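You operate a simulated robot arm through the tools that you are given. There is no shell and no other tool. Be economical: measure what you need, move in short steps, check, and stop when the job is done.

Carry out the task below with a simulated two-armed robot. There is one attempt and no reset: what you move stays moved.

Task
Put one of the narrow food cartons from the island ledge on the small white tray. Put the blue clip on top of the long food carton. Put the large rice bag on the flat yellow box. Open the tall cooler door, put the cashew tub with the earliest date from the top of the left unit on the top shelf of the tall cooler and shut the door again. Take the berry tub on the top of the left unit and put it away on the restock ledge. Fetch the yellow-handled jug and set it on the shelf under the steel table. Put the red cup on top of the empty carton on the top of the side table. Put the lentil bag from the top of the side table on the steel table left of the grey juicer. Take the short drip cup and leave it on the steel table right of the grey juicer. Put the seed bag from the top of the side table on the deck by the ice well lever. Take the blue ring and leave it on top of the square empty carton. Pull the pink shelf sign open. Any order will do. Set down upright: narrow food carton, large rice bag, cashew tub, berry tub, yellow-handled jug, red cup, short drip cup. The pink shelf sign goes anticlockwise seen from above.

The check looks at the end state, three seconds after you hand in, the way a careful person would. Anything else that was tipped, shoved, dropped, spilled or broken makes it a failure.

Robot
Two 7-joint arms with two-finger parallel grippers on one trunk, on a base that drives. Base frame: it is fixed to the floor where the robot stands at the start and does not move with it; the origin is under the middle of the robot, x ahead of it, y to its left, z up. Lengths are in m, angles in degrees, forces in N, time in s.
The left shoulder is at the start at [-0.012, 0.133, 1.075], the right one opposite. With the tool pointing down near the work surface each hand reaches from about 0.1 to 0.48 m from the robot's upright axis, wherever it stands, measured 20 degrees to its own side. Places, roughly: berry tub [3.5, -0.25, 0.75]; blue clip (3x4x4 cm) [0.3, -2.5, 0.7]; blue ring (9x6x3 cm) [-0.3, 4, 0.8]; cashew tub [3.25, 0, 0.75]; deck by the ice well lever [0, 1.1, 0.7]; empty carton [-0.75, 4, 0.75]; flat yellow box [3.5, 0, 0.75]; large rice bag [3.25, -0.25, 0.75]; lentil bag [-0.5, 3.75, 0.75]; long food carton [1.25, -0.25, 0.75]; narrow food carton [0.5, -0.25, 0.75]; pink shelf sign [1.3, -2.4, 1.1]; red cup (6x6x7 cm) [-0.6, 3.9, 0.8]; restock ledge (50x25 cm) [2.88, -2.56, 0.84]; seed bag [-1.25, 3.75, 0.75]; shelf under the steel table [1.5, 3.9, 0.2]; short drip cup [-1.25, 4.25, 0.75]; small white tray (15x11x2 cm) [-0.5, 4.1, 0.8]; square empty carton [1, 3.75, 0.75]; steel table left of the grey juicer [1, 3.9, 0.7]; steel table right of the grey juicer [2, 3.9, 0.7]; tall cooler door [7, 1.5, 0.9]; top shelf of the tall cooler [7.2, 1.5, 1.1]; yellow-handled jug [2, 4, 0.75]. Payload 1.57 kg a hand.
The tool frame of a hand sits at the grasp point between the pads (the TCP): z along the fingers, y along the line on which they close. The tips reach 0.03 m beyond it. The gripper opens to 0.08 m. The fingers are 0.017 m wide and 0.012 m thick; the gripper's body (0.04 by 0.082 m) begins 0.08 m behind the TCP.
Orientation is told as [roll, pitch, yaw] about the base's x, y, z axes, in that order, counted from this pose: with the fingers straight down and closing along the base's y, the tool's x points along the base's -x, its y along +y and its z along -z.

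Tools
- The arms move only by the tool jog_arm. It takes "left_targets", "right_targets" or both (then of equal length, played together; a hand with none holds still); each is a list of rows, each a list of 3 entries, a list of its own where there are three numbers: the shift along the tool's x, y, z in units of 25 mm (1.0 is 25 mm), then the turn, a rotation vector about the tool's x, y, z in units of 6 degrees (1.0 is 6 degrees), then the gripper command, from -1 (shut) to 1 (fully open), values between in proportion. In form: [[[x, y, z], [rx, ry, rz], jaw], ...]. A call has 1 to 10 rows; each row shifts and turns the commanded pose from where the row before left it, along the tool's axes as they then stand. A call with a number of a shift or a turn outside -1 to 1 is refused whole. Each row takes 0.2 s and may step no farther than 0.05 m and 8.6 degrees from the row before; otherwise, or with a gripper value out of range, the whole call is refused. A pose out of reach is approached as far as the arm can. The call stops where the force on the tool passes 40 N (or 10 N more than at its start, if that is more) or the arm is blocked; 0.2 s more then pass. Each finger travels about 0.045 m/s and halts on what it meets, pressing with about 33 N; the grip force reading is that of the motor and also rises with nothing between the fingers. The clock runs only during rows and for 0.2 s after the last one: add rows that do not move to give the fingers time. It gives the time, the measured TCP pose, the force on the tool (base axes), the opening and the grip force at its end, in the units of the frame above (readings bear some noise), with the torque about the TCP (base axes, N m) and any sound that the robot's microphone picked up.
- Cameras (640 x 400 px; columns grow to the right, rows downward): "scene" is now at [0.1559, -0.0197, 1.0037]; the picture's right is [-0.17, -0.98, 0.01], its down [-0.09, 0.00, -1.00] and it looks along [0.98, -0.17, -0.09] (base axes); focal length 214 px, centre (320, 200). "left" rides on the left gripper at [0.072, 0.007, -0.122] in its tool frame; the picture's right is [-0.09, 1.00, 0.00], its down [-0.84, -0.08, -0.54] and it looks along [-0.54, -0.05, 0.84] (tool axes); focal length 238 px, centre (320, 200). "right" rides on the right gripper at [0.072, -0.007, -0.122] in its tool frame; the picture's right is [0.09, 1.00, 0.00], its down [-0.84, 0.08, -0.54] and it looks along [-0.54, 0.05, 0.84] (tool axes); focal length 238 px, centre (320, 200). There is no depth. A picture from a camera that has moved, and an enlarged one, comes with that camera's place and axes in the base frame and with its lens.
- get_image(camera): a new picture of that camera. No time passes.
- lift_body(by): slides the trunk up (or, below 0, down) by that many m; the arms and the scene camera ride with it, the base frame stays. It gives what a move gives, with no picture.
- drive_base(legs): drives the robot by 1 to 6 legs, each [ahead, left, turn to the left] in m, m and degrees, along the robot's own axes; the way and the turn of a leg run together, so that a leg with both is an arc; at most 1.5 m and 180 degrees a leg. The arms and the cameras ride along, it lands a little off, and it stops where it bumps. It gives what a move gives.
- turn_head(pan, tilt): turns the head with the scene camera to pan (to the left, within 60 degrees either way) and tilt (down, from -29 to 69), counted from straight ahead of the robot. It gives what a move gives.
- enlarge(camera, box): a new picture of the part [left, top, right, bottom] of that camera's present view, enlarged. No time passes.
- job_done(): hands the job in; it is judged then, once.

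Work in short steps. Places have to be worked out from the pictures, the camera data and where the tool is seen: move nearer, look again, correct. Check each grasp and each placing, and mend what went wrong. You have 577 turns and 370 pictures in all, those below and enlarged ones among them. Open the grippers and draw the arms clear of the work before you hand the job in, unless the task says otherwise; then end with one line.

The tools are called after "Call:" as name(argument=value, ...) on one line, values as JSON. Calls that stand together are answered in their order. jog_arm: Moves the arms, as the interface text tells. Its arguments: {"type":"object","properties":{"left_targets":{"type":"array","items":{"type":"array"}},"right_targets":{"type":"array","items":{"type":"array"}}},"required":[]} The other tools are called the same way: lift_body (by) slides the trunk up or down; drive_base (legs) drives the base; turn_head (pan, tilt) turns the head that bears the scene camera; get_image (camera) takes a picture; enlarge (camera, box) takes an enlarged picture of a part of a camera's view; job_done () hands the job in.

At the start:

```text
clock: 0.0
left_tool_pos: [0.1858, 0.0458, 0.9597]
left_orientation: [9.0, 15.3, 0.9]
left_contact_force: [33.2, 9.3, -79.5]
left_torque: [0.25, 0.54, 0.17]
left_opening: 0.0801
left_grip_force: 0.1
right_tool_pos: [0.1587, -0.2172, 0.9354]
right_orientation: [-17.8, 28.0, -7.4]
right_contact_force: [0.5, -0.7, 0.4]
right_torque: [0.01, 0.0, -0.04]
right_opening: 0.0798
right_grip_force: 0.1
trunk travel left (down, up): [-0.45, 0.79]
robot x, y, heading: [-0.0024, -0.0064, -0.2]
head pan, tilt: [-10.0, 2.9]
```

scene: 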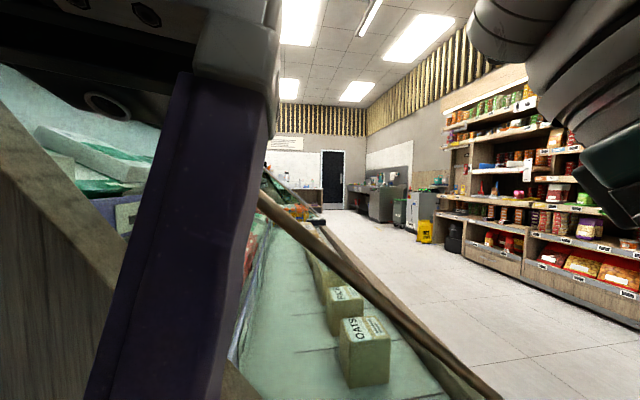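
right: 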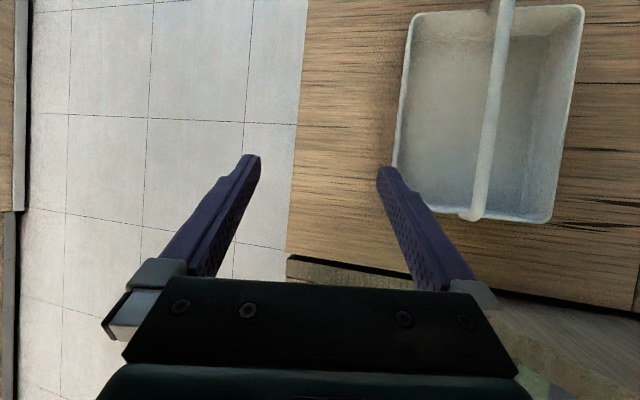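
left: 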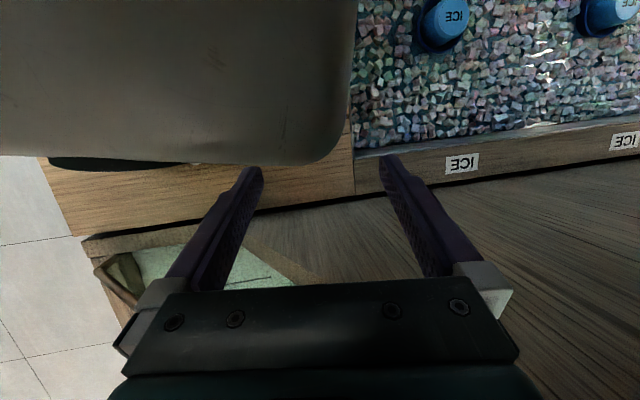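

The left hand reads a contact force, so something is touching it. I look around with the head before moving anything.

Call:
turn_head(pan=40, tilt=30)

Call:
get_image(camera="scene")

Call:
turn_head(pan=0, tilt=40)

Call:
get_image(camera="scene")

Call:
turn_head(pan=-50, tilt=30)

Call:
get_image(camera="scene")

```text
clock: 1.2
left_tool_pos: [0.1879, 0.0497, 0.9585]
left_orientation: [9.6, 14.7, 0.9]
left_contact_force: [33.2, 18.5, -20.5]
left_torque: [0.34, 1.13, 1.55]
left_opening: 0.0652
left_grip_force: 0.1
right_tool_pos: [0.1596, -0.215, 0.9346]
right_orientation: [-17.7, 28.1, -7.3]
right_contact_force: [0.4, 0.0, -0.2]
right_torque: [0.03, 0.0, -0.01]
right_opening: 0.0802
right_grip_force: 0.1
trunk travel left (down, up): [-0.45, 0.79]
robot x, y, heading: [-0.0053, 0.0, -0.2]
head pan, tilt: [40.0, 30.0]
```

```text
366 pictures are left
camera scene: at [0.137, 0.0533, 0.9631], right [0.61, -0.79, -0.02], down [-0.4, -0.29, -0.87], along [0.68, 0.54, -0.49], focal length 214 px, centre (320, 200)
```

scene: 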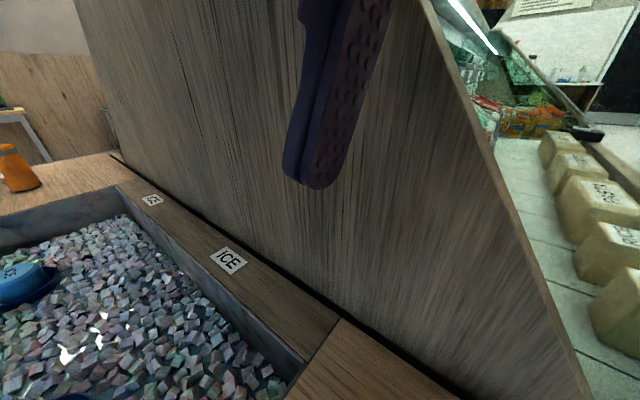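

```text
clock: 2.2
left_tool_pos: [0.1872, 0.048, 0.9574]
left_orientation: [9.3, 15.0, 0.5]
left_contact_force: [37.2, 11.3, -28.5]
left_torque: [-1.46, 4.12, -0.11]
left_opening: 0.0801
left_grip_force: 0.1
right_tool_pos: [0.1598, -0.2146, 0.9351]
right_orientation: [-17.7, 28.1, -7.3]
right_contact_force: [0.1, 0.0, 0.9]
right_torque: [0.01, 0.0, 0.02]
right_opening: 0.0797
right_grip_force: 0.1
trunk travel left (down, up): [-0.45, 0.79]
robot x, y, heading: [-0.0049, 0.0021, 0.3]
head pan, tilt: [0.0, 40.0]
```

```text
365 pictures are left
camera scene: at [0.1492, -0.0025, 0.9438], right [0.0, -1.0, 0.0], down [-0.67, 0.0, -0.74], along [0.74, 0.0, -0.67], focal length 214 px, centre (320, 200)
```

scene: 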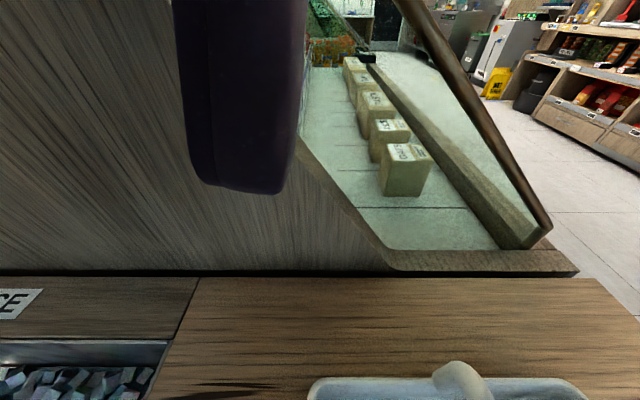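

```text
clock: 3.4
left_tool_pos: [0.1883, 0.0428, 0.957]
left_orientation: [7.8, 14.5, 1.4]
left_contact_force: [53.9, -63.4, 13.8]
left_torque: [1.09, 1.44, 2.38]
left_opening: 0.0803
left_grip_force: 0.5
right_tool_pos: [0.1597, -0.2142, 0.9349]
right_orientation: [-17.8, 28.1, -7.3]
right_contact_force: [0.0, -0.1, 0.9]
right_torque: [0.02, -0.01, 0.0]
right_opening: 0.0801
right_grip_force: 0.0
trunk travel left (down, up): [-0.45, 0.79]
robot x, y, heading: [0.0, -0.0009, -0.1]
head pan, tilt: [-50.0, 30.0]
```

```text
364 pictures are left
camera scene: at [0.139, -0.0524, 0.9574], right [-0.56, -0.83, 0.02], down [-0.46, 0.29, -0.84], along [0.69, -0.48, -0.54], focal length 214 px, centre (320, 200)
```

scene: 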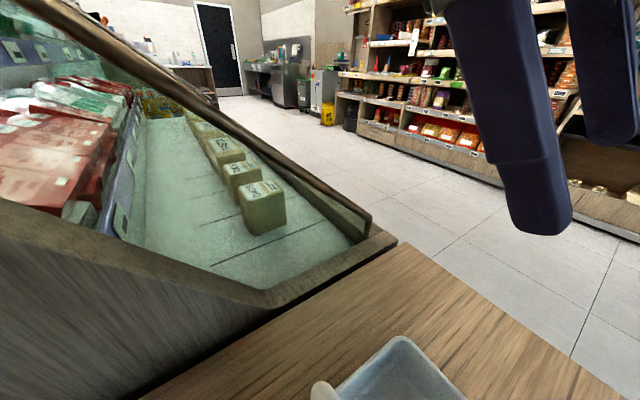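

The left wrist is probably rubbing on the head (the finger fills the scene view). I slide the left hand sideways, away from the head.

Call:
jog_arm(left_targets=[[[0, 1, 0], [0, 0, 0], 0], [[0, 1, 0], [0, 0, 0], 0], [[0, 1, 0], [0, 0, 0], 0], [[0, 1, 0], [0, 0, 0], 0], [[0, 1, 0], [0, 0, 0], 0], [[0, 1, 0], [0, 0, 0], 0]])

```text
clock: 3.7
left_tool_pos: [0.1883, 0.0444, 0.954]
left_orientation: [8.6, 14.0, 0.7]
left_contact_force: [-0.1, 0.0, 0.7]
left_torque: [0.01, -0.02, 0.03]
left_opening: 0.0559
left_grip_force: 0.3
right_tool_pos: [0.1611, -0.2139, 0.9329]
right_orientation: [-17.6, 28.0, -7.1]
right_contact_force: [-0.7, 0.0, -0.3]
right_torque: [-0.01, 0.02, -0.01]
right_opening: 0.0799
right_grip_force: 0.0
trunk travel left (down, up): [-0.45, 0.79]
robot x, y, heading: [-0.0065, 0.0012, 0.1]
head pan, tilt: [-50.0, 30.0]
stopped in row 1 (left hand): the force on the tool passed its limit at 115 N (the readings are from after the stop); the commanded pose is now the measured one
```

Contact is now zero. I continue moving left.

Call:
jog_arm(left_targets=[[[0, 1, 0], [0, 0, 0], 0], [[0, 1, 0], [0, 0, 0], 0], [[0, 1, 0], [0, 0, 0], 0], [[0, 1, 0], [0, 0, 0], 0], [[0, 1, 0], [0, 0, 0], 0], [[0, 1, 0], [0, 0, 0], 0]])

Call:
turn_head(pan=0, tilt=30)

Call:
get_image(camera="scene")

```text
clock: 4.2
left_tool_pos: [0.1806, 0.0574, 0.955]
left_orientation: [9.8, 14.8, -4.8]
left_contact_force: [-1.2, 4.1, -7.5]
left_torque: [-0.6, -0.35, -0.15]
left_opening: 0.0402
left_grip_force: 0.1
right_tool_pos: [0.1659, -0.2183, 0.9372]
right_orientation: [-17.9, 27.6, -7.4]
right_contact_force: [0.0, 0.3, 0.6]
right_torque: [-0.04, 0.0, -0.01]
right_opening: 0.0803
right_grip_force: 0.0
trunk travel left (down, up): [-0.45, 0.79]
robot x, y, heading: [-0.0075, -0.0047, 0.2]
head pan, tilt: [-50.0, 30.0]
stopped in row 2 (left hand): the force on the tool passed its limit at 45 N (the readings are from after the stop); the commanded pose is now the measured one
```

```text
clock: 5.4
left_tool_pos: [0.179, 0.0603, 0.9538]
left_orientation: [10.9, 15.1, -4.9]
left_contact_force: [-2.2, 66.8, -6.5]
left_torque: [-1.92, 0.11, -0.06]
left_opening: 0.0
left_grip_force: 0.1
right_tool_pos: [0.1648, -0.2188, 0.9375]
right_orientation: [-17.9, 27.7, -7.4]
right_contact_force: [0.0, -0.4, 0.0]
right_torque: [-0.05, -0.02, 0.0]
right_opening: 0.0802
right_grip_force: 0.1
trunk travel left (down, up): [-0.45, 0.79]
robot x, y, heading: [-0.0064, -0.0009, 0.1]
head pan, tilt: [0.0, 30.0]
```

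```text
363 pictures are left
camera scene: at [0.1589, -0.0246, 0.9607], right [-0.2, -0.98, 0.01], down [-0.52, 0.09, -0.85], along [0.83, -0.17, -0.53], focal length 214 px, centre (320, 200)
```

scene: 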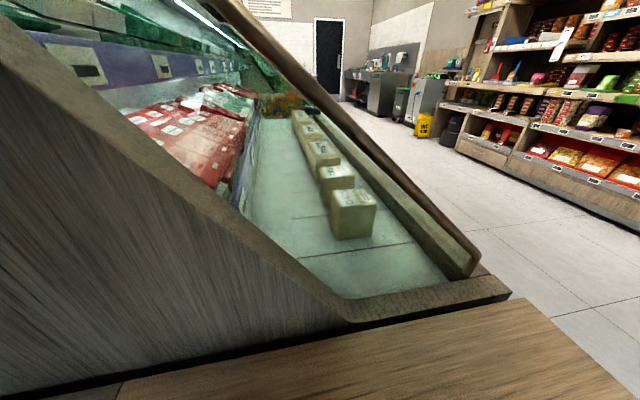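

The head is being blocked by the hand. I pan the head right, then lower the left hand a little to free it.

Call:
turn_head(pan=-45, tilt=10)

Call:
jog_arm(left_targets=[[[0, 0, 1], [0, 0, 0], -1], [[0, 0, 1], [0, 0, 0], -1], [[0, 0, 1], [0, 0, 0], -1], [[0, 0, 1], [0, 0, 0], -1]])

Call:
get_image(camera="left")

```text
clock: 6.5
left_tool_pos: [0.1792, 0.0558, 0.9532]
left_orientation: [9.7, 15.0, -4.7]
left_contact_force: [5.4, 2.1, -17.6]
left_torque: [-0.33, 0.29, -0.08]
left_opening: 0.0402
left_grip_force: 0.0
right_tool_pos: [0.1649, -0.2175, 0.9374]
right_orientation: [-17.8, 27.6, -7.4]
right_contact_force: [-1.2, -0.8, 0.0]
right_torque: [-0.03, 0.02, 0.03]
right_opening: 0.08
right_grip_force: 0.0
trunk travel left (down, up): [-0.45, 0.79]
robot x, y, heading: [-0.0063, -0.002, 0.0]
head pan, tilt: [-45.0, 10.0]
```

```text
clock: 7.4
left_tool_pos: [0.1727, 0.076, 0.8902]
left_orientation: [9.6, 14.0, -4.4]
left_contact_force: [22.2, 8.9, -8.0]
left_torque: [-1.12, 2.89, -0.1]
left_opening: 0.0
left_grip_force: 18.6
right_tool_pos: [0.1731, -0.2116, 0.9347]
right_orientation: [-17.5, 27.2, -7.1]
right_contact_force: [-0.2, 0.0, 0.3]
right_torque: [0.0, 0.02, -0.04]
right_opening: 0.0801
right_grip_force: 0.1
trunk travel left (down, up): [-0.45, 0.79]
robot x, y, heading: [-0.0034, 0.0011, 0.3]
head pan, tilt: [-45.0, 10.0]
stopped in row 4 (left hand): the force on the tool passed its limit at 71 N (the readings are from after the stop); the commanded pose is now the measured one
```

```text
362 pictures are left
camera left: at [0.1309, 0.0655, 1.0248], right [0.2, 0.97, 0.14], down [0.92, -0.24, 0.3], along [0.33, 0.07, -0.94], focal length 238 px, centre (320, 200)
```

left: 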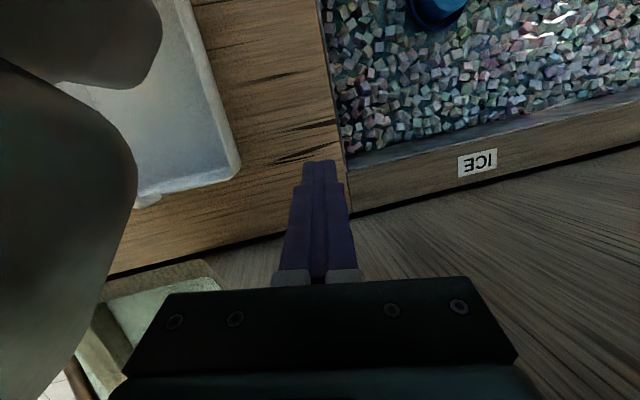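

The bin and well deck are below; the robot's head blocks from behind. I move the left hand slightly forward and then to the left.

Call:
jog_arm(left_targets=[[[-1, 0, 0], [0, 0, 0], -1], [[-0.6, 0.6, 0], [0, 0, 0], -1], [[0, 1, 0], [0, 0, 0], -1], [[0, 1, 0], [0, 0, 0], -1], [[0, 1, 0], [0, 0, 0], -1], [[0, 1, 0], [0, 0, 0], -1]])

```text
clock: 9.0
left_tool_pos: [0.2111, 0.1676, 0.8965]
left_orientation: [9.1, 14.0, -9.8]
left_contact_force: [0.7, 0.0, -1.0]
left_torque: [0.01, 0.03, 0.01]
left_opening: 0.0001
left_grip_force: 21.6
right_tool_pos: [0.1703, -0.2241, 0.9389]
right_orientation: [-18.2, 27.3, -7.5]
right_contact_force: [-1.6, -0.6, -0.1]
right_torque: [0.06, -0.06, -0.03]
right_opening: 0.08
right_grip_force: 0.0
trunk travel left (down, up): [-0.45, 0.79]
robot x, y, heading: [-0.0066, -0.0022, 0.1]
head pan, tilt: [-45.0, 10.0]
stopped in row 6 (left hand): the arm was blocked; the commanded pose is now the measured one
```

Free now. I raise the trunk for an overview and look around.

Call:
lift_body(by=0.3)

Call:
turn_head(pan=0, tilt=35)

Call:
get_image(camera="scene")

Call:
turn_head(pan=60, tilt=30)

Call:
get_image(camera="scene")

Call:
turn_head(pan=-60, tilt=30)

Call:
get_image(camera="scene")

```text
clock: 9.9
left_tool_pos: [0.2106, 0.1825, 0.9479]
left_orientation: [9.9, 15.4, -9.3]
left_contact_force: [-21.4, 7.1, -10.2]
left_torque: [-0.55, -1.47, 0.15]
left_opening: 0.0001
left_grip_force: 21.2
right_tool_pos: [0.1748, -0.2131, 0.9878]
right_orientation: [-17.5, 27.0, -7.0]
right_contact_force: [0.1, 0.8, -0.2]
right_torque: [-0.01, -0.02, 0.02]
right_opening: 0.0799
right_grip_force: 0.0
trunk travel left (down, up): [-0.498, 0.742]
robot x, y, heading: [-0.0029, -0.0022, -0.1]
head pan, tilt: [-45.0, 10.0]
stopped: the force on the tool passed its limit at 110 N (the readings are from after the stop); the commanded pose is now the measured one
```

```text
clock: 11.0
left_tool_pos: [0.2112, 0.1819, 0.9483]
left_orientation: [9.6, 15.1, -9.6]
left_contact_force: [-56.9, 9.0, 3.6]
left_torque: [-0.97, -5.96, -0.2]
left_opening: 0.0001
left_grip_force: 21.5
right_tool_pos: [0.1755, -0.2122, 0.9863]
right_orientation: [-17.6, 27.2, -7.1]
right_contact_force: [0.0, -0.2, -0.2]
right_torque: [0.0, 0.0, -0.04]
right_opening: 0.0802
right_grip_force: 0.1
trunk travel left (down, up): [-0.498, 0.742]
robot x, y, heading: [-0.0024, -0.0014, -0.1]
head pan, tilt: [0.0, 35.0]
```

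```text
361 pictures are left
camera scene: at [0.1681, -0.0007, 1.0025], right [0.0, -1.0, 0.0], down [-0.59, 0.0, -0.81], along [0.81, 0.0, -0.59], focal length 214 px, centre (320, 200)
```

scene: 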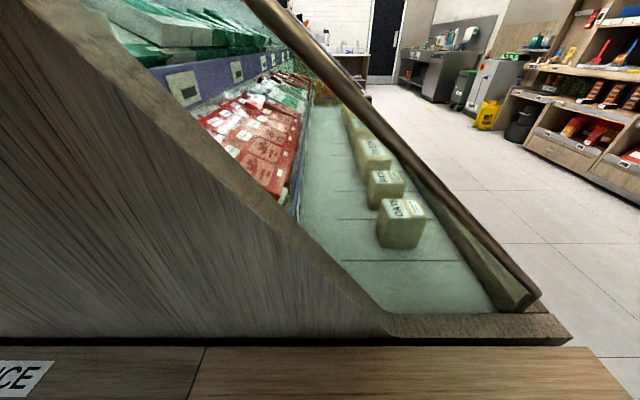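

```text
clock: 12.3
left_tool_pos: [0.2124, 0.1813, 0.9465]
left_orientation: [9.6, 15.2, -9.7]
left_contact_force: [-56.4, -4.8, 3.7]
left_torque: [0.52, -6.06, -1.24]
left_opening: 0.0002
left_grip_force: 20.9
right_tool_pos: [0.175, -0.2135, 0.9852]
right_orientation: [-17.4, 27.2, -7.1]
right_contact_force: [0.2, -0.2, 0.4]
right_torque: [0.01, -0.01, 0.01]
right_opening: 0.0799
right_grip_force: 0.2
trunk travel left (down, up): [-0.498, 0.742]
robot x, y, heading: [-0.0084, 0.0004, 0.2]
head pan, tilt: [60.0, 30.0]
```

```text
360 pictures are left
camera scene: at [0.1254, 0.0777, 1.0109], right [0.87, -0.5, -0.01], down [-0.26, -0.43, -0.86], along [0.42, 0.75, -0.51], focal length 214 px, centre (320, 200)
```

scene: 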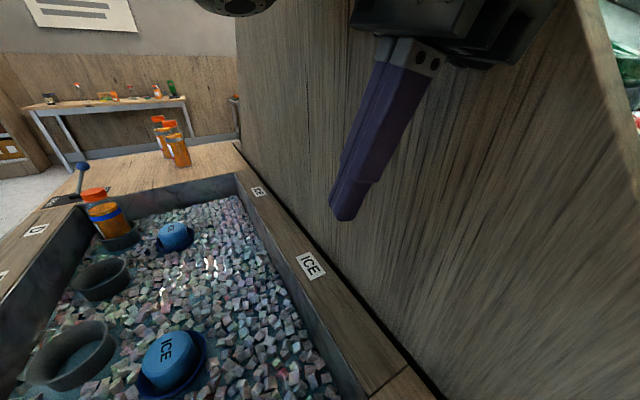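

```text
clock: 14.3
left_tool_pos: [0.2119, 0.1823, 0.9465]
left_orientation: [9.8, 15.1, -9.6]
left_contact_force: [-54.1, 0.0, 5.8]
left_torque: [-0.05, -5.95, -0.91]
left_opening: 0.0
left_grip_force: 21.6
right_tool_pos: [0.1764, -0.2119, 0.9853]
right_orientation: [-17.3, 27.2, -7.1]
right_contact_force: [-0.7, 0.4, 0.2]
right_torque: [0.02, -0.03, -0.02]
right_opening: 0.08
right_grip_force: 0.1
trunk travel left (down, up): [-0.498, 0.742]
robot x, y, heading: [-0.0065, 0.0006, 0.1]
head pan, tilt: [-60.0, 30.0]
```

```text
359 pictures are left
camera scene: at [0.1257, -0.0788, 1.011], right [-0.86, -0.5, 0.02], down [-0.27, 0.43, -0.86], along [0.43, -0.75, -0.51], focal length 214 px, centre (320, 200)
```

scene: 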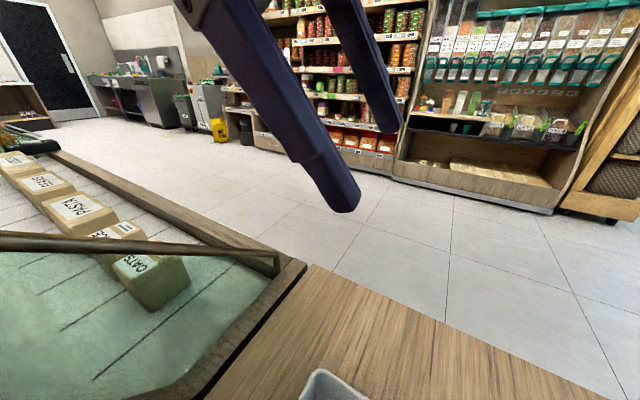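

The left hand now touches the end panel. I back it off and look straight down to see how the robot stands relative to the deck.

Call:
jog_arm(left_targets=[[[1, 0, 0], [0, 0, 0], -1], [[0.5, 0, 0], [0, 0, 0], -1]])

Call:
turn_head(pan=0, tilt=69)

Call:
get_image(camera="scene")

Call:
turn_head(pan=60, tilt=60)

Call:
get_image(camera="scene")

Call:
turn_head(pan=-60, tilt=60)

Call:
get_image(camera="scene")

```text
clock: 14.9
left_tool_pos: [0.1963, 0.1897, 0.9595]
left_orientation: [10.0, 14.1, -8.6]
left_contact_force: [-0.2, -0.1, -0.1]
left_torque: [0.01, -0.02, -0.01]
left_opening: 0.0001
left_grip_force: 21.5
right_tool_pos: [0.1912, -0.2115, 0.9869]
right_orientation: [-17.2, 26.3, -7.1]
right_contact_force: [0.1, -0.6, -0.1]
right_torque: [0.01, -0.02, 0.0]
right_opening: 0.0802
right_grip_force: 0.1
trunk travel left (down, up): [-0.498, 0.742]
robot x, y, heading: [-0.0028, 0.0007, -0.2]
head pan, tilt: [-60.0, 30.0]
```

```text
clock: 16.2
left_tool_pos: [0.1951, 0.1893, 0.9599]
left_orientation: [9.8, 14.1, -8.7]
left_contact_force: [-0.5, -0.1, -0.7]
left_torque: [-0.01, 0.0, -0.01]
left_opening: 0.0
left_grip_force: 21.2
right_tool_pos: [0.1913, -0.2121, 0.9882]
right_orientation: [-17.2, 26.2, -7.0]
right_contact_force: [-0.7, -0.7, 0.1]
right_torque: [0.0, 0.0, 0.0]
right_opening: 0.0799
right_grip_force: 0.1
trunk travel left (down, up): [-0.498, 0.742]
robot x, y, heading: [-0.0037, -0.0028, -0.0]
head pan, tilt: [0.0, 68.8]
```

```text
358 pictures are left
camera scene: at [0.1517, 0.0008, 0.9618], right [0.0, -1.0, 0.0], down [-0.93, 0.0, -0.36], along [0.36, 0.0, -0.93], focal length 214 px, centre (320, 200)
```

scene: 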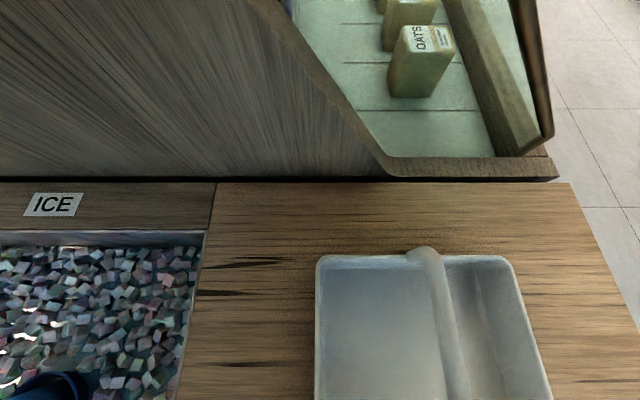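

```text
clock: 17.5
left_tool_pos: [0.1955, 0.1887, 0.9579]
left_orientation: [9.9, 14.2, -8.8]
left_contact_force: [0.1, 0.9, -0.3]
left_torque: [-0.02, 0.03, -0.02]
left_opening: 0.0
left_grip_force: 21.3
right_tool_pos: [0.1915, -0.2116, 0.989]
right_orientation: [-17.2, 26.2, -7.0]
right_contact_force: [0.5, -0.3, 0.3]
right_torque: [-0.02, 0.0, 0.0]
right_opening: 0.08
right_grip_force: 0.1
trunk travel left (down, up): [-0.498, 0.742]
robot x, y, heading: [-0.0046, 0.0012, 0.4]
head pan, tilt: [60.0, 60.0]
```

```text
357 pictures are left
camera scene: at [0.1291, 0.0585, 0.9711], right [0.87, -0.5, 0.0], down [-0.43, -0.75, -0.5], along [0.25, 0.43, -0.87], focal length 214 px, centre (320, 200)
```

scene: 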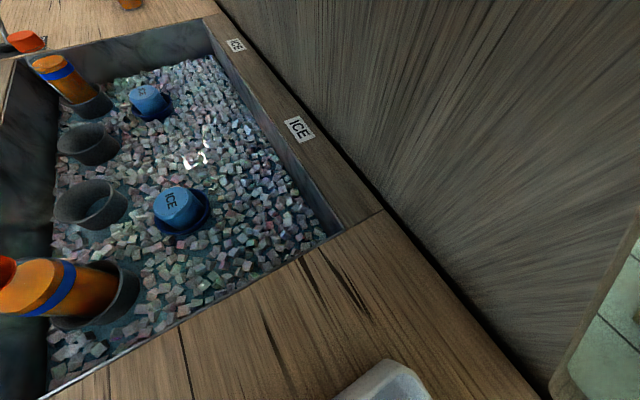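

```text
clock: 19.5
left_tool_pos: [0.1952, 0.189, 0.9594]
left_orientation: [10.0, 14.1, -8.8]
left_contact_force: [-0.7, -0.3, 0.9]
left_torque: [-0.01, -0.01, 0.0]
left_opening: 0.0
left_grip_force: 21.0
right_tool_pos: [0.1915, -0.2097, 0.9895]
right_orientation: [-17.2, 26.2, -7.0]
right_contact_force: [-0.7, -0.3, -0.2]
right_torque: [0.01, 0.01, 0.0]
right_opening: 0.0799
right_grip_force: 0.0
trunk travel left (down, up): [-0.498, 0.742]
robot x, y, heading: [-0.0009, 0.0021, 0.3]
head pan, tilt: [-60.0, 60.0]
```

```text
356 pictures are left
camera scene: at [0.1292, -0.0569, 0.9712], right [-0.87, -0.5, 0.0], down [-0.43, 0.75, -0.5], along [0.25, -0.43, -0.87], focal length 214 px, centre (320, 200)
```

scene: 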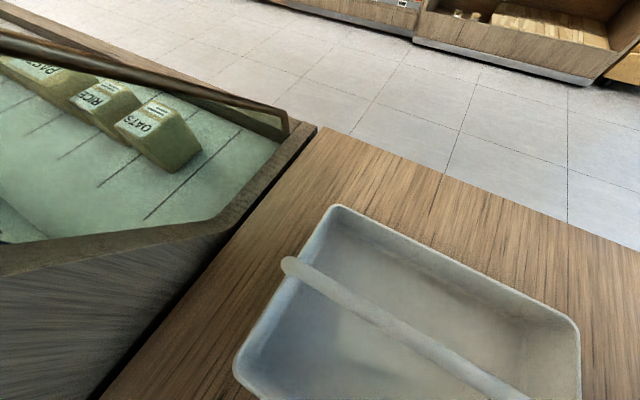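

The robot overhangs the deck with a bin and tongs pots close by. I raise the trunk before backing away so that the hands clear everything.

Call:
lift_body(by=0.3)

Call:
get_image(camera="left")

Call:
get_image(camera="right")

```text
clock: 22.5
left_tool_pos: [0.1954, 0.1889, 1.2594]
left_orientation: [9.9, 14.1, -8.7]
left_contact_force: [0.2, 0.5, -0.9]
left_torque: [0.01, 0.01, 0.01]
left_opening: 0.0001
left_grip_force: 21.0
right_tool_pos: [0.1913, -0.2113, 1.2885]
right_orientation: [-17.2, 26.2, -7.0]
right_contact_force: [-0.2, 0.2, -0.5]
right_torque: [0.01, 0.0, 0.0]
right_opening: 0.08
right_grip_force: 0.1
trunk travel left (down, up): [-0.798, 0.442]
robot x, y, heading: [-0.0007, -0.002, 0.1]
head pan, tilt: [-60.0, 60.0]
```

```text
355 pictures are left
camera left: at [0.1529, 0.1811, 1.3938], right [0.28, 0.95, 0.14], down [0.9, -0.31, 0.3], along [0.33, 0.05, -0.94], focal length 238 px, centre (320, 200)
```

left: 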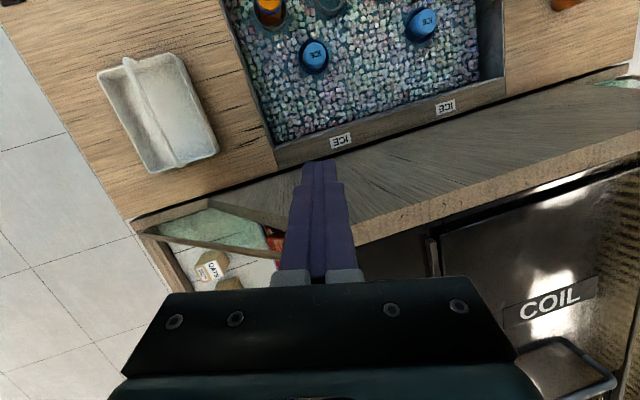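

```text
354 pictures are left
camera right: at [0.1828, -0.1812, 1.4265], right [-0.09, 0.97, -0.22], down [0.99, 0.11, 0.07], along [0.1, -0.21, -0.97], focal length 238 px, centre (320, 200)
```

right: 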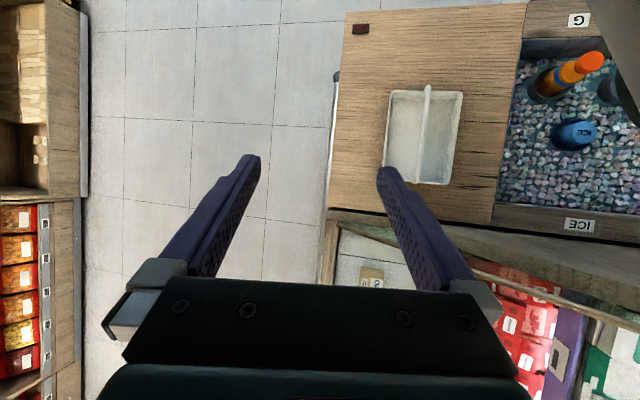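

Overhead views are good. I back up a short way to see that the base is free.

Call:
drive_base(legs=[[-0.3, 0, 0]])

Call:
get_image(camera="right")

```text
clock: 24.6
left_tool_pos: [-0.1041, 0.1891, 1.2587]
left_orientation: [9.9, 14.1, -8.4]
left_contact_force: [0.9, -0.5, -0.1]
left_torque: [0.02, -0.03, 0.0]
left_opening: 0.0
left_grip_force: 21.5
right_tool_pos: [-0.1044, -0.2106, 1.2882]
right_orientation: [-17.2, 26.2, -6.7]
right_contact_force: [0.2, -0.3, -0.3]
right_torque: [-0.01, -0.03, -0.01]
right_opening: 0.08
right_grip_force: 0.1
trunk travel left (down, up): [-0.798, 0.442]
robot x, y, heading: [-0.303, 0.0031, 0.6]
head pan, tilt: [-60.0, 60.0]
```

```text
353 pictures are left
camera right: at [-0.114, -0.1814, 1.4265], right [-0.1, 0.97, -0.22], down [0.99, 0.12, 0.07], along [0.1, -0.21, -0.97], focal length 238 px, centre (320, 200)
```

right: 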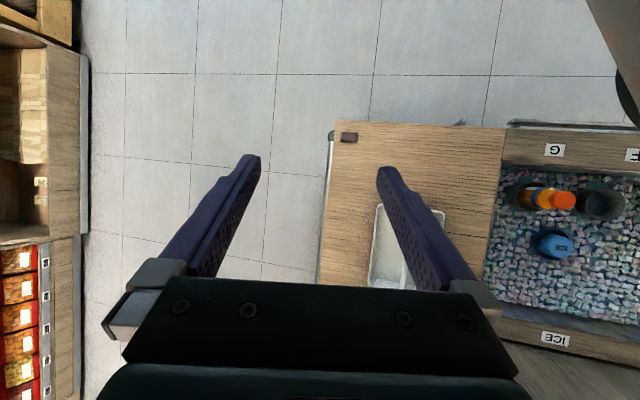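

Base moves freely. I go around into the aisle (y about -1.05) and face the island ledge.

Call:
drive_base(legs=[[-0.45, 0, 0], [0, -1.05, 0], [0, 0, 90], [0, -1.2, 0]])

Call:
turn_head(pan=0, tilt=40)

Call:
get_image(camera="scene")

```text
clock: 41.9
left_tool_pos: [0.2868, -0.8738, 1.2592]
left_orientation: [9.9, 14.1, 80.7]
left_contact_force: [-0.4, 0.8, 0.1]
left_torque: [0.01, 0.03, 0.03]
left_opening: 0.0001
left_grip_force: 21.2
right_tool_pos: [0.6874, -0.8806, 1.2896]
right_orientation: [-17.2, 26.2, 82.4]
right_contact_force: [-0.5, 0.2, -0.5]
right_torque: [-0.02, 0.02, -0.03]
right_opening: 0.08
right_grip_force: 0.0
trunk travel left (down, up): [-0.798, 0.442]
robot x, y, heading: [0.4741, -1.075, 89.5]
head pan, tilt: [-60.0, 60.0]
```

```text
clock: 43.2
left_tool_pos: [0.286, -0.8734, 1.259]
left_orientation: [9.9, 14.0, 80.6]
left_contact_force: [0.3, 0.0, 0.6]
left_torque: [0.0, 0.02, -0.01]
left_opening: 0.0002
left_grip_force: 21.2
right_tool_pos: [0.6869, -0.8809, 1.2887]
right_orientation: [-17.2, 26.1, 82.4]
right_contact_force: [0.1, -0.4, -0.4]
right_torque: [0.02, -0.01, 0.01]
right_opening: 0.0799
right_grip_force: 0.0
trunk travel left (down, up): [-0.798, 0.442]
robot x, y, heading: [0.4763, -1.0735, 89.6]
head pan, tilt: [0.0, 40.0]
```

```text
352 pictures are left
camera scene: at [0.4767, -0.8883, 1.2979], right [1.0, -0.01, 0.0], down [-0.01, -0.64, -0.77], along [0.01, 0.77, -0.64], focal length 214 px, centre (320, 200)
```

scene: 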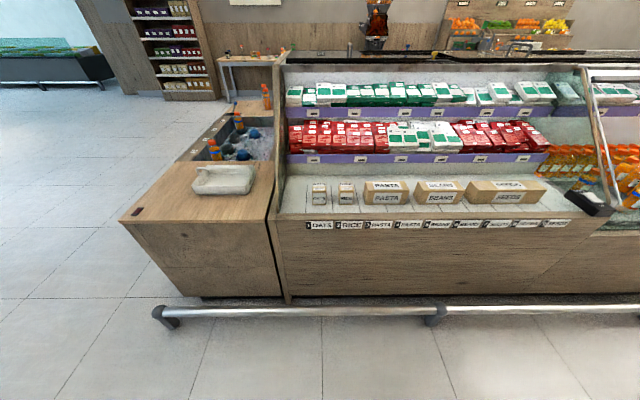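

A guard frame may have glass. I zoom in on the ledge.

Call:
enlarge(camera="scene", box=[260, 40, 640, 260])

Call:
get_image(camera="right")

```text
1.68 times, centred on (450, 150) of scene
camera zoom: at [0.4767, -0.8883, 1.2979], right [1.0, -0.01, 0.0], down [-0.01, -0.64, -0.77], along [0.01, 0.77, -0.64], focal length 361 px, centre (101, 284)
```

zoom: 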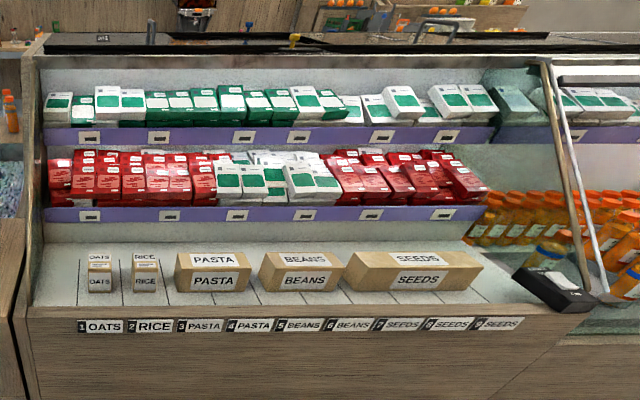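

```text
350 pictures are left
camera right: at [0.656, -0.8902, 1.4265], right [-0.97, -0.09, -0.22], down [-0.1, 0.99, 0.07], along [0.22, 0.1, -0.97], focal length 238 px, centre (320, 200)
```

right: 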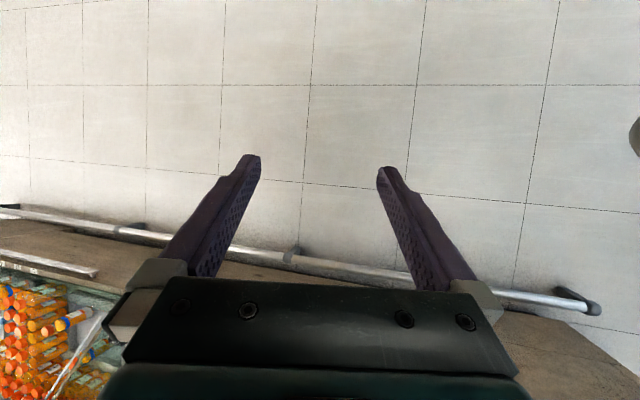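

The front is open (only the end panes are glass). OATS/RICE are the narrow cartons; SEEDS is the long one. I first turn around toward the shelf with the blue clip and the pink sign.

Call:
drive_base(legs=[[0, 0, 180]])

Call:
turn_head(pan=0, tilt=25)

Call:
get_image(camera="scene")

```text
clock: 50.9
left_tool_pos: [0.6594, -1.2793, 1.26]
left_orientation: [9.9, 14.1, -100.4]
left_contact_force: [0.1, 0.4, -0.6]
left_torque: [-0.04, 0.0, 0.0]
left_opening: 0.0
left_grip_force: 21.5
right_tool_pos: [0.2586, -1.2636, 1.288]
right_orientation: [-17.1, 26.2, -98.6]
right_contact_force: [0.2, 0.7, -0.6]
right_torque: [0.03, 0.0, 0.04]
right_opening: 0.0802
right_grip_force: 0.1
trunk travel left (down, up): [-0.798, 0.442]
robot x, y, heading: [0.478, -1.0768, -91.5]
head pan, tilt: [0.0, 40.0]
```

```text
clock: 51.7
left_tool_pos: [0.6584, -1.2798, 1.2596]
left_orientation: [9.9, 14.2, -100.5]
left_contact_force: [-0.5, -0.3, -0.5]
left_torque: [-0.01, -0.06, 0.01]
left_opening: 0.0001
left_grip_force: 21.2
right_tool_pos: [0.2587, -1.2641, 1.2895]
right_orientation: [-17.2, 26.2, -98.7]
right_contact_force: [-0.5, 0.2, 0.2]
right_torque: [-0.02, 0.0, 0.02]
right_opening: 0.08
right_grip_force: 0.2
trunk travel left (down, up): [-0.798, 0.442]
robot x, y, heading: [0.4735, -1.0768, -91.5]
head pan, tilt: [0.0, 25.0]
```

```text
349 pictures are left
camera scene: at [0.4695, -1.2651, 1.3211], right [-1.0, 0.03, 0.0], down [0.01, 0.42, -0.91], along [-0.03, -0.91, -0.42], focal length 214 px, centre (320, 200)
```

scene: 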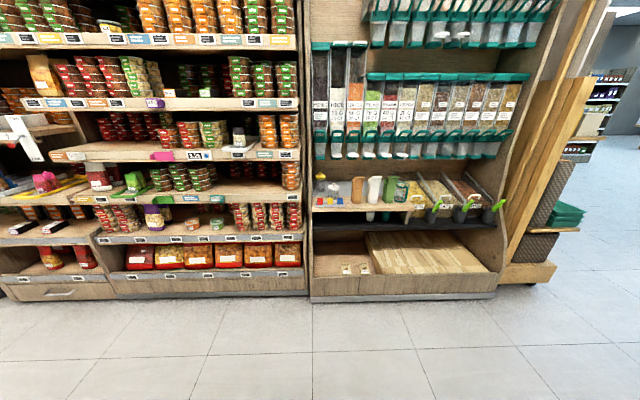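

I zoom on both the clip area and the pink sign.

Call:
enlarge(camera="scene", box=[300, 160, 420, 235])

Call:
enlarge(camera="scene", box=[80, 90, 320, 240])

```text
5.33 times, centred on (360, 198) of scene
camera zoom: at [0.4695, -1.2651, 1.3211], right [-1.0, 0.03, 0.0], down [0.01, 0.42, -0.91], along [-0.03, -0.91, -0.42], focal length 1144 px, centre (107, 213)
```

zoom: 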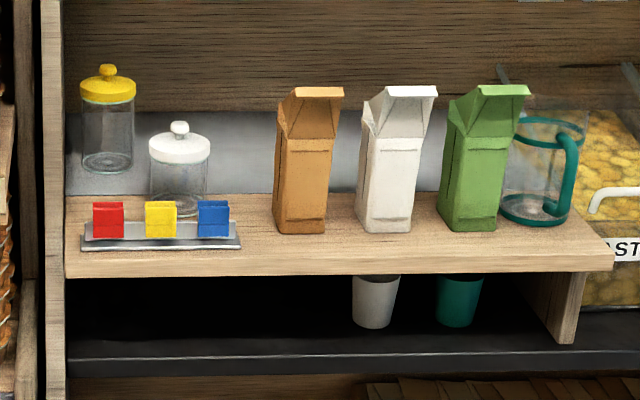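

```text
2.67 times, centred on (200, 165) of scene
camera zoom: at [0.4695, -1.2651, 1.3211], right [-1.0, 0.03, 0.0], down [0.01, 0.42, -0.91], along [-0.03, -0.91, -0.42], focal length 572 px, centre (640, 293)
```

zoom: 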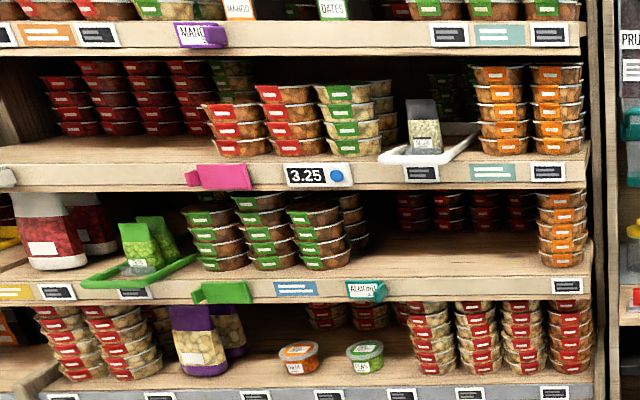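

Blue clip estimated at about (0.295, -2.547, 0.72), with ~2.6 cm gap to the yellow one. I move the right hand forward and then rotate it to point forward-down at 45°.

Call:
jog_arm(right_targets=[[[-0.9, 0, -0.45], [0, 0, 0], 0.4], [[-0.9, 0, -0.45], [0, 0, 0], 0.4], [[-0.9, 0, -0.45], [0, 0, 0], 0.4], [[-0.9, 0, -0.45], [0, 0, 0], 0.4], [[-0.9, 0, -0.45], [0, 0, 0], 0.4], [[-0.9, 0, -0.45], [0, 0, 0], 0.4], [[-0.9, 0, -0.45], [0, 0, 0], 0.4], [[-0.9, 0, -0.45], [0, 0, 0], 0.4]])

Call:
jog_arm(right_targets=[[[0, 0, 0], [-0.27, -1, 0.02], 0.4], [[0, 0, 0], [-0.27, -1, 0.02], 0.4], [[0, 0, 0], [-0.27, -1, 0.02], 0.4], [[0, 0, 0], [-0.27, -1, 0.02], 0.4], [[0, 0, 0], [-0.27, -1, 0.02], 0.4], [[0, 0, 0], [-0.27, -1, 0.02], 0.4], [[0, 0, 0], [-0.27, -1, 0.02], 0.4], [[0, 0, 0], [-0.27, -1, 0.02], 0.4], [[0, 0, 0], [-0.27, -1, 0.02], 0.4], [[0, 0, 0], [-0.27, -1, 0.02], 0.4]])

```text
clock: 53.1
left_tool_pos: [0.6586, -1.2798, 1.2601]
left_orientation: [10.0, 14.1, -100.4]
left_contact_force: [0.4, 0.0, 0.6]
left_torque: [-0.01, -0.01, -0.01]
left_opening: 0.0001
left_grip_force: 21.5
right_tool_pos: [0.2504, -1.3842, 1.2433]
right_orientation: [-17.9, 34.2, -100.3]
right_contact_force: [-0.4, 0.8, 1.4]
right_torque: [-0.02, -0.02, -0.01]
right_opening: 0.0559
right_grip_force: 0.0
trunk travel left (down, up): [-0.798, 0.442]
robot x, y, heading: [0.4764, -1.08, -91.6]
head pan, tilt: [0.0, 25.0]
stopped in row 6 (right hand): the arm was blocked; the commanded pose is now the measured one
```

```text
clock: 55.3
left_tool_pos: [0.6584, -1.2798, 1.2601]
left_orientation: [10.0, 14.1, -100.4]
left_contact_force: [-0.2, -0.7, -0.1]
left_torque: [0.01, -0.02, 0.05]
left_opening: 0.0001
left_grip_force: 21.0
right_tool_pos: [0.2497, -1.3842, 1.2445]
right_orientation: [0.5, -25.4, -92.8]
right_contact_force: [0.9, 0.1, -1.2]
right_torque: [0.01, -0.04, -0.01]
right_opening: 0.056
right_grip_force: 0.1
trunk travel left (down, up): [-0.798, 0.442]
robot x, y, heading: [0.4768, -1.0745, -91.2]
head pan, tilt: [0.0, 25.0]
```

Rotation works. I finish the tilt to 45°, lower the trunk, and drive nearer to the shelf.

Call:
jog_arm(right_targets=[[[0, 0, 0], [0, -1, -0.15], 0.4], [[0, 0, 0], [0, -1, -0.15], 0.4], [[0, 0, 0], [0, -1, -0.15], 0.4]])

Call:
lift_body(by=-0.3)

Call:
drive_base(legs=[[0.75, 0.03, 1.2]])

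Call:
turn_head(pan=-15, tilt=30)

Call:
get_image(camera="scene")

Call:
get_image(camera="right")

```text
clock: 56.1
left_tool_pos: [0.6598, -1.28, 1.2604]
left_orientation: [9.9, 14.1, -100.5]
left_contact_force: [0.6, -0.8, -0.3]
left_torque: [0.05, 0.06, -0.02]
left_opening: 0.0001
left_grip_force: 21.3
right_tool_pos: [0.2458, -1.4221, 1.2413]
right_orientation: [-1.6, -43.3, -89.2]
right_contact_force: [-0.3, -0.6, -0.5]
right_torque: [0.0, -0.02, -0.02]
right_opening: 0.056
right_grip_force: 0.0
right hand out of reach, approached as far as the arm can: row 1, 2, 3
trunk travel left (down, up): [-0.798, 0.442]
robot x, y, heading: [0.472, -1.0733, -91.7]
head pan, tilt: [0.0, 25.0]
```

```text
clock: 59.1
left_tool_pos: [0.6599, -1.2796, 0.9592]
left_orientation: [10.0, 14.1, -100.5]
left_contact_force: [1.1, -0.2, -0.4]
left_torque: [0.0, -0.01, 0.0]
left_opening: 0.0
left_grip_force: 21.3
right_tool_pos: [0.2448, -1.422, 0.9411]
right_orientation: [-1.4, -43.2, -89.4]
right_contact_force: [-1.9, 0.6, 0.0]
right_torque: [-0.02, -0.02, -0.01]
right_opening: 0.0561
right_grip_force: 0.0
trunk travel left (down, up): [-0.498, 0.742]
robot x, y, heading: [0.4783, -1.074, -91.5]
head pan, tilt: [0.0, 25.0]
```

```text
clock: 63.2
left_tool_pos: [0.6805, -2.0279, 0.959]
left_orientation: [9.9, 14.1, -99.3]
left_contact_force: [0.2, -1.0, -0.1]
left_torque: [0.05, -0.01, 0.02]
left_opening: 0.0
left_grip_force: 21.6
right_tool_pos: [0.27, -2.1794, 0.94]
right_orientation: [-1.5, -43.1, -88.2]
right_contact_force: [0.6, -0.6, 0.5]
right_torque: [0.01, 0.02, 0.0]
right_opening: 0.0557
right_grip_force: 0.0
trunk travel left (down, up): [-0.498, 0.742]
robot x, y, heading: [0.4886, -1.8266, -90.3]
head pan, tilt: [0.0, 25.0]
```

```text
clock: 63.9
left_tool_pos: [0.6804, -2.028, 0.9589]
left_orientation: [9.8, 14.2, -99.2]
left_contact_force: [0.0, 0.1, -1.0]
left_torque: [-0.01, -0.01, -0.02]
left_opening: 0.0002
left_grip_force: 21.3
right_tool_pos: [0.2696, -2.1796, 0.9403]
right_orientation: [-1.4, -43.3, -88.3]
right_contact_force: [0.5, -0.3, 0.7]
right_torque: [-0.02, -0.02, 0.0]
right_opening: 0.0561
right_grip_force: 0.1
trunk travel left (down, up): [-0.498, 0.742]
robot x, y, heading: [0.4952, -1.8306, -90.8]
head pan, tilt: [-15.0, 30.0]
```

```text
346 pictures are left
camera scene: at [0.4675, -2.0124, 1.0133], right [-0.96, 0.27, 0.0], down [0.13, 0.48, -0.87], along [-0.23, -0.83, -0.5], focal length 214 px, centre (320, 200)
```

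scene: 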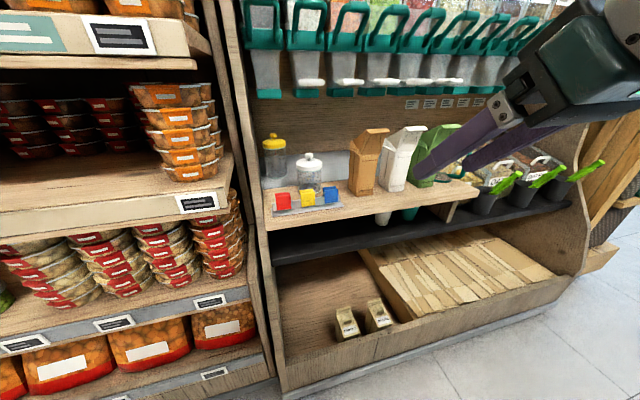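

```text
345 pictures are left
camera right: at [0.2619, -2.0442, 0.9806], right [0.99, 0.08, -0.08], down [0.1, -0.24, 0.97], along [0.06, -0.97, -0.24], focal length 238 px, centre (320, 200)
```

right: 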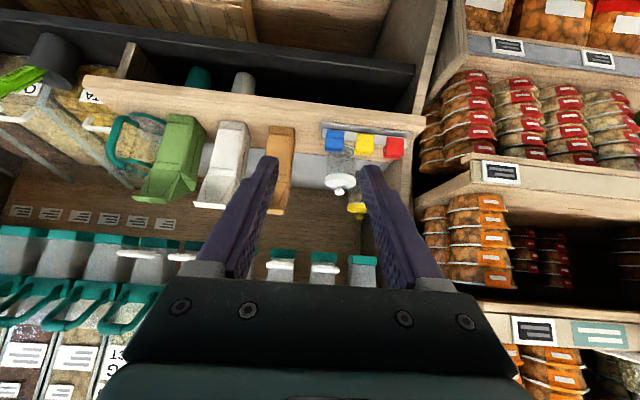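

Clip triangulates to about (0.303, -2.53, 0.72). I lower and drive in so that a straight 45° approach remains.

Call:
lift_body(by=-0.12)

Call:
drive_base(legs=[[0.25, 0.025, 0.8]])

Call:
get_image(camera="right")

Call:
get_image(camera="scene")

```text
clock: 65.4
left_tool_pos: [0.6801, -2.0275, 0.8398]
left_orientation: [9.9, 14.0, -99.3]
left_contact_force: [-0.1, -0.5, -0.3]
left_torque: [0.0, 0.01, -0.03]
left_opening: 0.0002
left_grip_force: 21.8
right_tool_pos: [0.27, -2.1787, 0.8212]
right_orientation: [-1.3, -43.2, -88.2]
right_contact_force: [-0.1, -0.2, 0.1]
right_torque: [0.01, 0.03, -0.03]
right_opening: 0.0562
right_grip_force: 0.1
trunk travel left (down, up): [-0.378, 0.862]
robot x, y, heading: [0.493, -1.8243, -90.3]
head pan, tilt: [-15.0, 30.0]
```

```text
clock: 67.3
left_tool_pos: [0.7103, -2.2768, 0.8395]
left_orientation: [9.9, 14.1, -98.1]
left_contact_force: [-0.5, -0.3, -0.7]
left_torque: [-0.01, -0.03, -0.02]
left_opening: 0.0
left_grip_force: 21.7
right_tool_pos: [0.303, -2.4356, 0.8208]
right_orientation: [-1.3, -43.2, -87.1]
right_contact_force: [0.3, 0.3, -0.6]
right_torque: [0.01, 0.0, 0.0]
right_opening: 0.056
right_grip_force: 0.1
trunk travel left (down, up): [-0.378, 0.862]
robot x, y, heading: [0.5176, -2.0798, -89.5]
head pan, tilt: [-15.0, 30.0]
```

```text
344 pictures are left
camera right: at [0.2913, -2.3009, 0.8606], right [0.99, 0.1, -0.08], down [0.1, -0.24, 0.97], along [0.08, -0.97, -0.24], focal length 238 px, centre (320, 200)
```

right: 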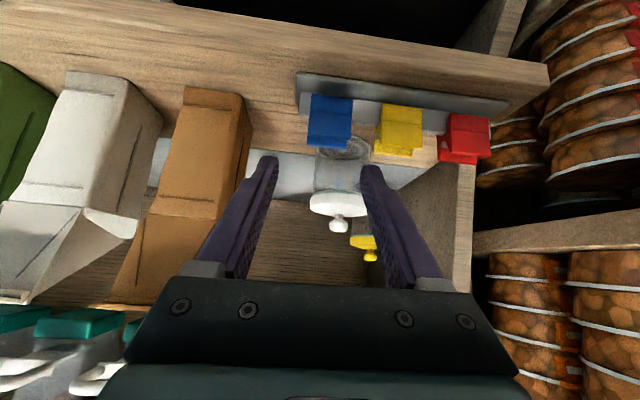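

```text
343 pictures are left
camera scene: at [0.4961, -2.2652, 0.8933], right [-0.97, 0.25, 0.0], down [0.12, 0.48, -0.87], along [-0.21, -0.84, -0.5], focal length 214 px, centre (320, 200)
```

scene: 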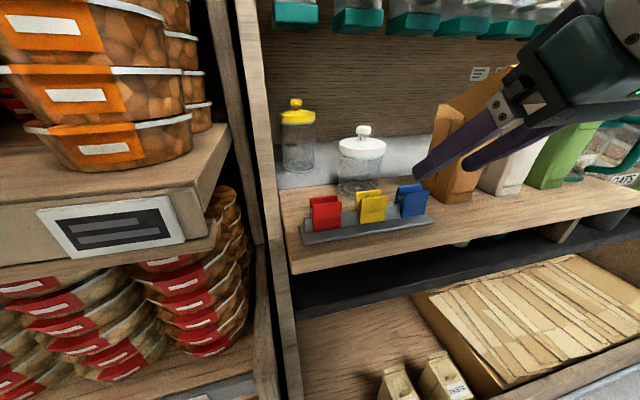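

Triangulation now gives the clip at (0.310, -2.485, 0.743), 4 cm wide, ~19 mm from the yellow one. I narrow the jaw to ~5 cm, fix the yaw, and approach halfway.

Call:
jog_arm(right_targets=[[[0, 0, 0], [0, 0, 0.45], 0.25], [[0.165, 0.0, 0.82], [0, 0, 0], 0.25], [[0.165, 0.0, 0.82], [0, 0, 0], 0.25], [[0, 0, 0], [0, 0, 0], 0.25]])

Call:
enlarge(camera="right", box=[220, 50, 480, 290])

```text
clock: 68.3
left_tool_pos: [0.7089, -2.2762, 0.8391]
left_orientation: [9.9, 14.1, -98.2]
left_contact_force: [0.8, -0.3, 0.4]
left_torque: [0.0, -0.02, 0.02]
left_opening: 0.0
left_grip_force: 21.5
right_tool_pos: [0.3006, -2.4572, 0.7845]
right_orientation: [1.1, -43.3, -90.8]
right_contact_force: [0.2, 0.6, 0.2]
right_torque: [-0.01, 0.01, 0.04]
right_opening: 0.0501
right_grip_force: 0.0
trunk travel left (down, up): [-0.378, 0.862]
robot x, y, heading: [0.5203, -2.0792, -89.1]
head pan, tilt: [-15.0, 30.0]
```

```text
1.67 times, centred on (350, 170) of right
camera zoom: at [0.294, -2.3232, 0.8238], right [1.0, 0.07, -0.05], down [0.06, -0.24, 0.97], along [0.05, -0.97, -0.24], focal length 397 px, centre (270, 250)
```

zoom: 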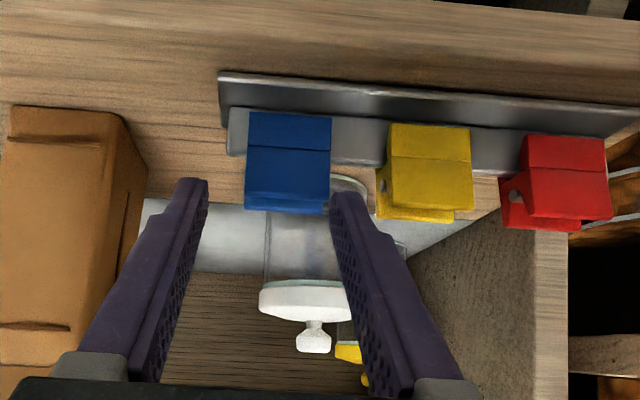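

Clip centre x ≈ 0.3085. I shift 6 mm to +x first, then advance along the fingers.

Call:
jog_arm(right_targets=[[[0, 0.24, 0], [0, 0, 0], 0.25], [[0.14, 0, 0.6], [0, 0, 0], 0.25], [[0, 0, 0], [0, 0, 0], 0.25]])

Call:
enlarge(camera="right", box=[220, 50, 480, 290])

Call:
enlarge(camera="scene", box=[280, 100, 540, 270])

```text
clock: 69.1
left_tool_pos: [0.7087, -2.2764, 0.8394]
left_orientation: [9.9, 14.1, -98.2]
left_contact_force: [0.0, 1.2, 0.4]
left_torque: [-0.03, 0.0, -0.02]
left_opening: 0.0
left_grip_force: 21.6
right_tool_pos: [0.3076, -2.4644, 0.7726]
right_orientation: [1.1, -43.2, -90.8]
right_contact_force: [0.0, 0.9, -0.2]
right_torque: [0.0, -0.01, -0.01]
right_opening: 0.05
right_grip_force: 0.0
trunk travel left (down, up): [-0.378, 0.862]
robot x, y, heading: [0.5151, -2.0779, -89.6]
head pan, tilt: [-15.0, 30.0]
```

```text
1.67 times, centred on (350, 170) of right
camera zoom: at [0.3003, -2.3296, 0.8117], right [1.0, 0.07, -0.05], down [0.06, -0.24, 0.97], along [0.05, -0.97, -0.24], focal length 397 px, centre (270, 250)
```

zoom: 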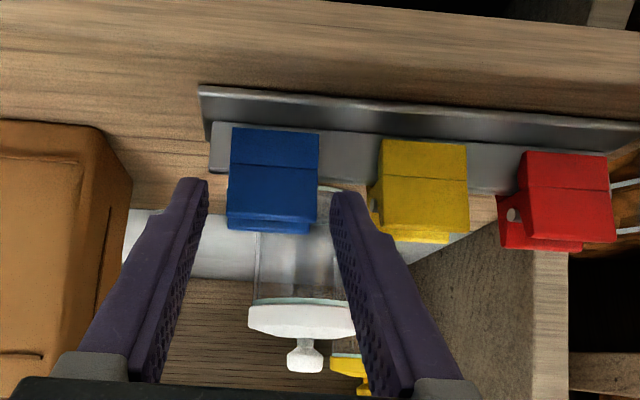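

```text
2.35 times, centred on (410, 185) of scene
camera zoom: at [0.4961, -2.2649, 0.8932], right [-0.97, 0.25, 0.0], down [0.12, 0.48, -0.87], along [-0.21, -0.84, -0.5], focal length 505 px, centre (108, 235)
```

zoom: 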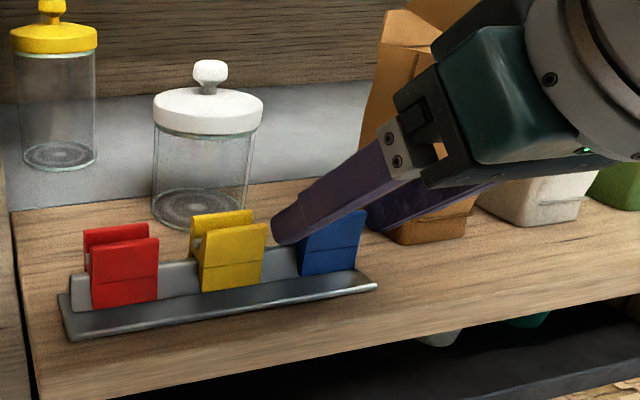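

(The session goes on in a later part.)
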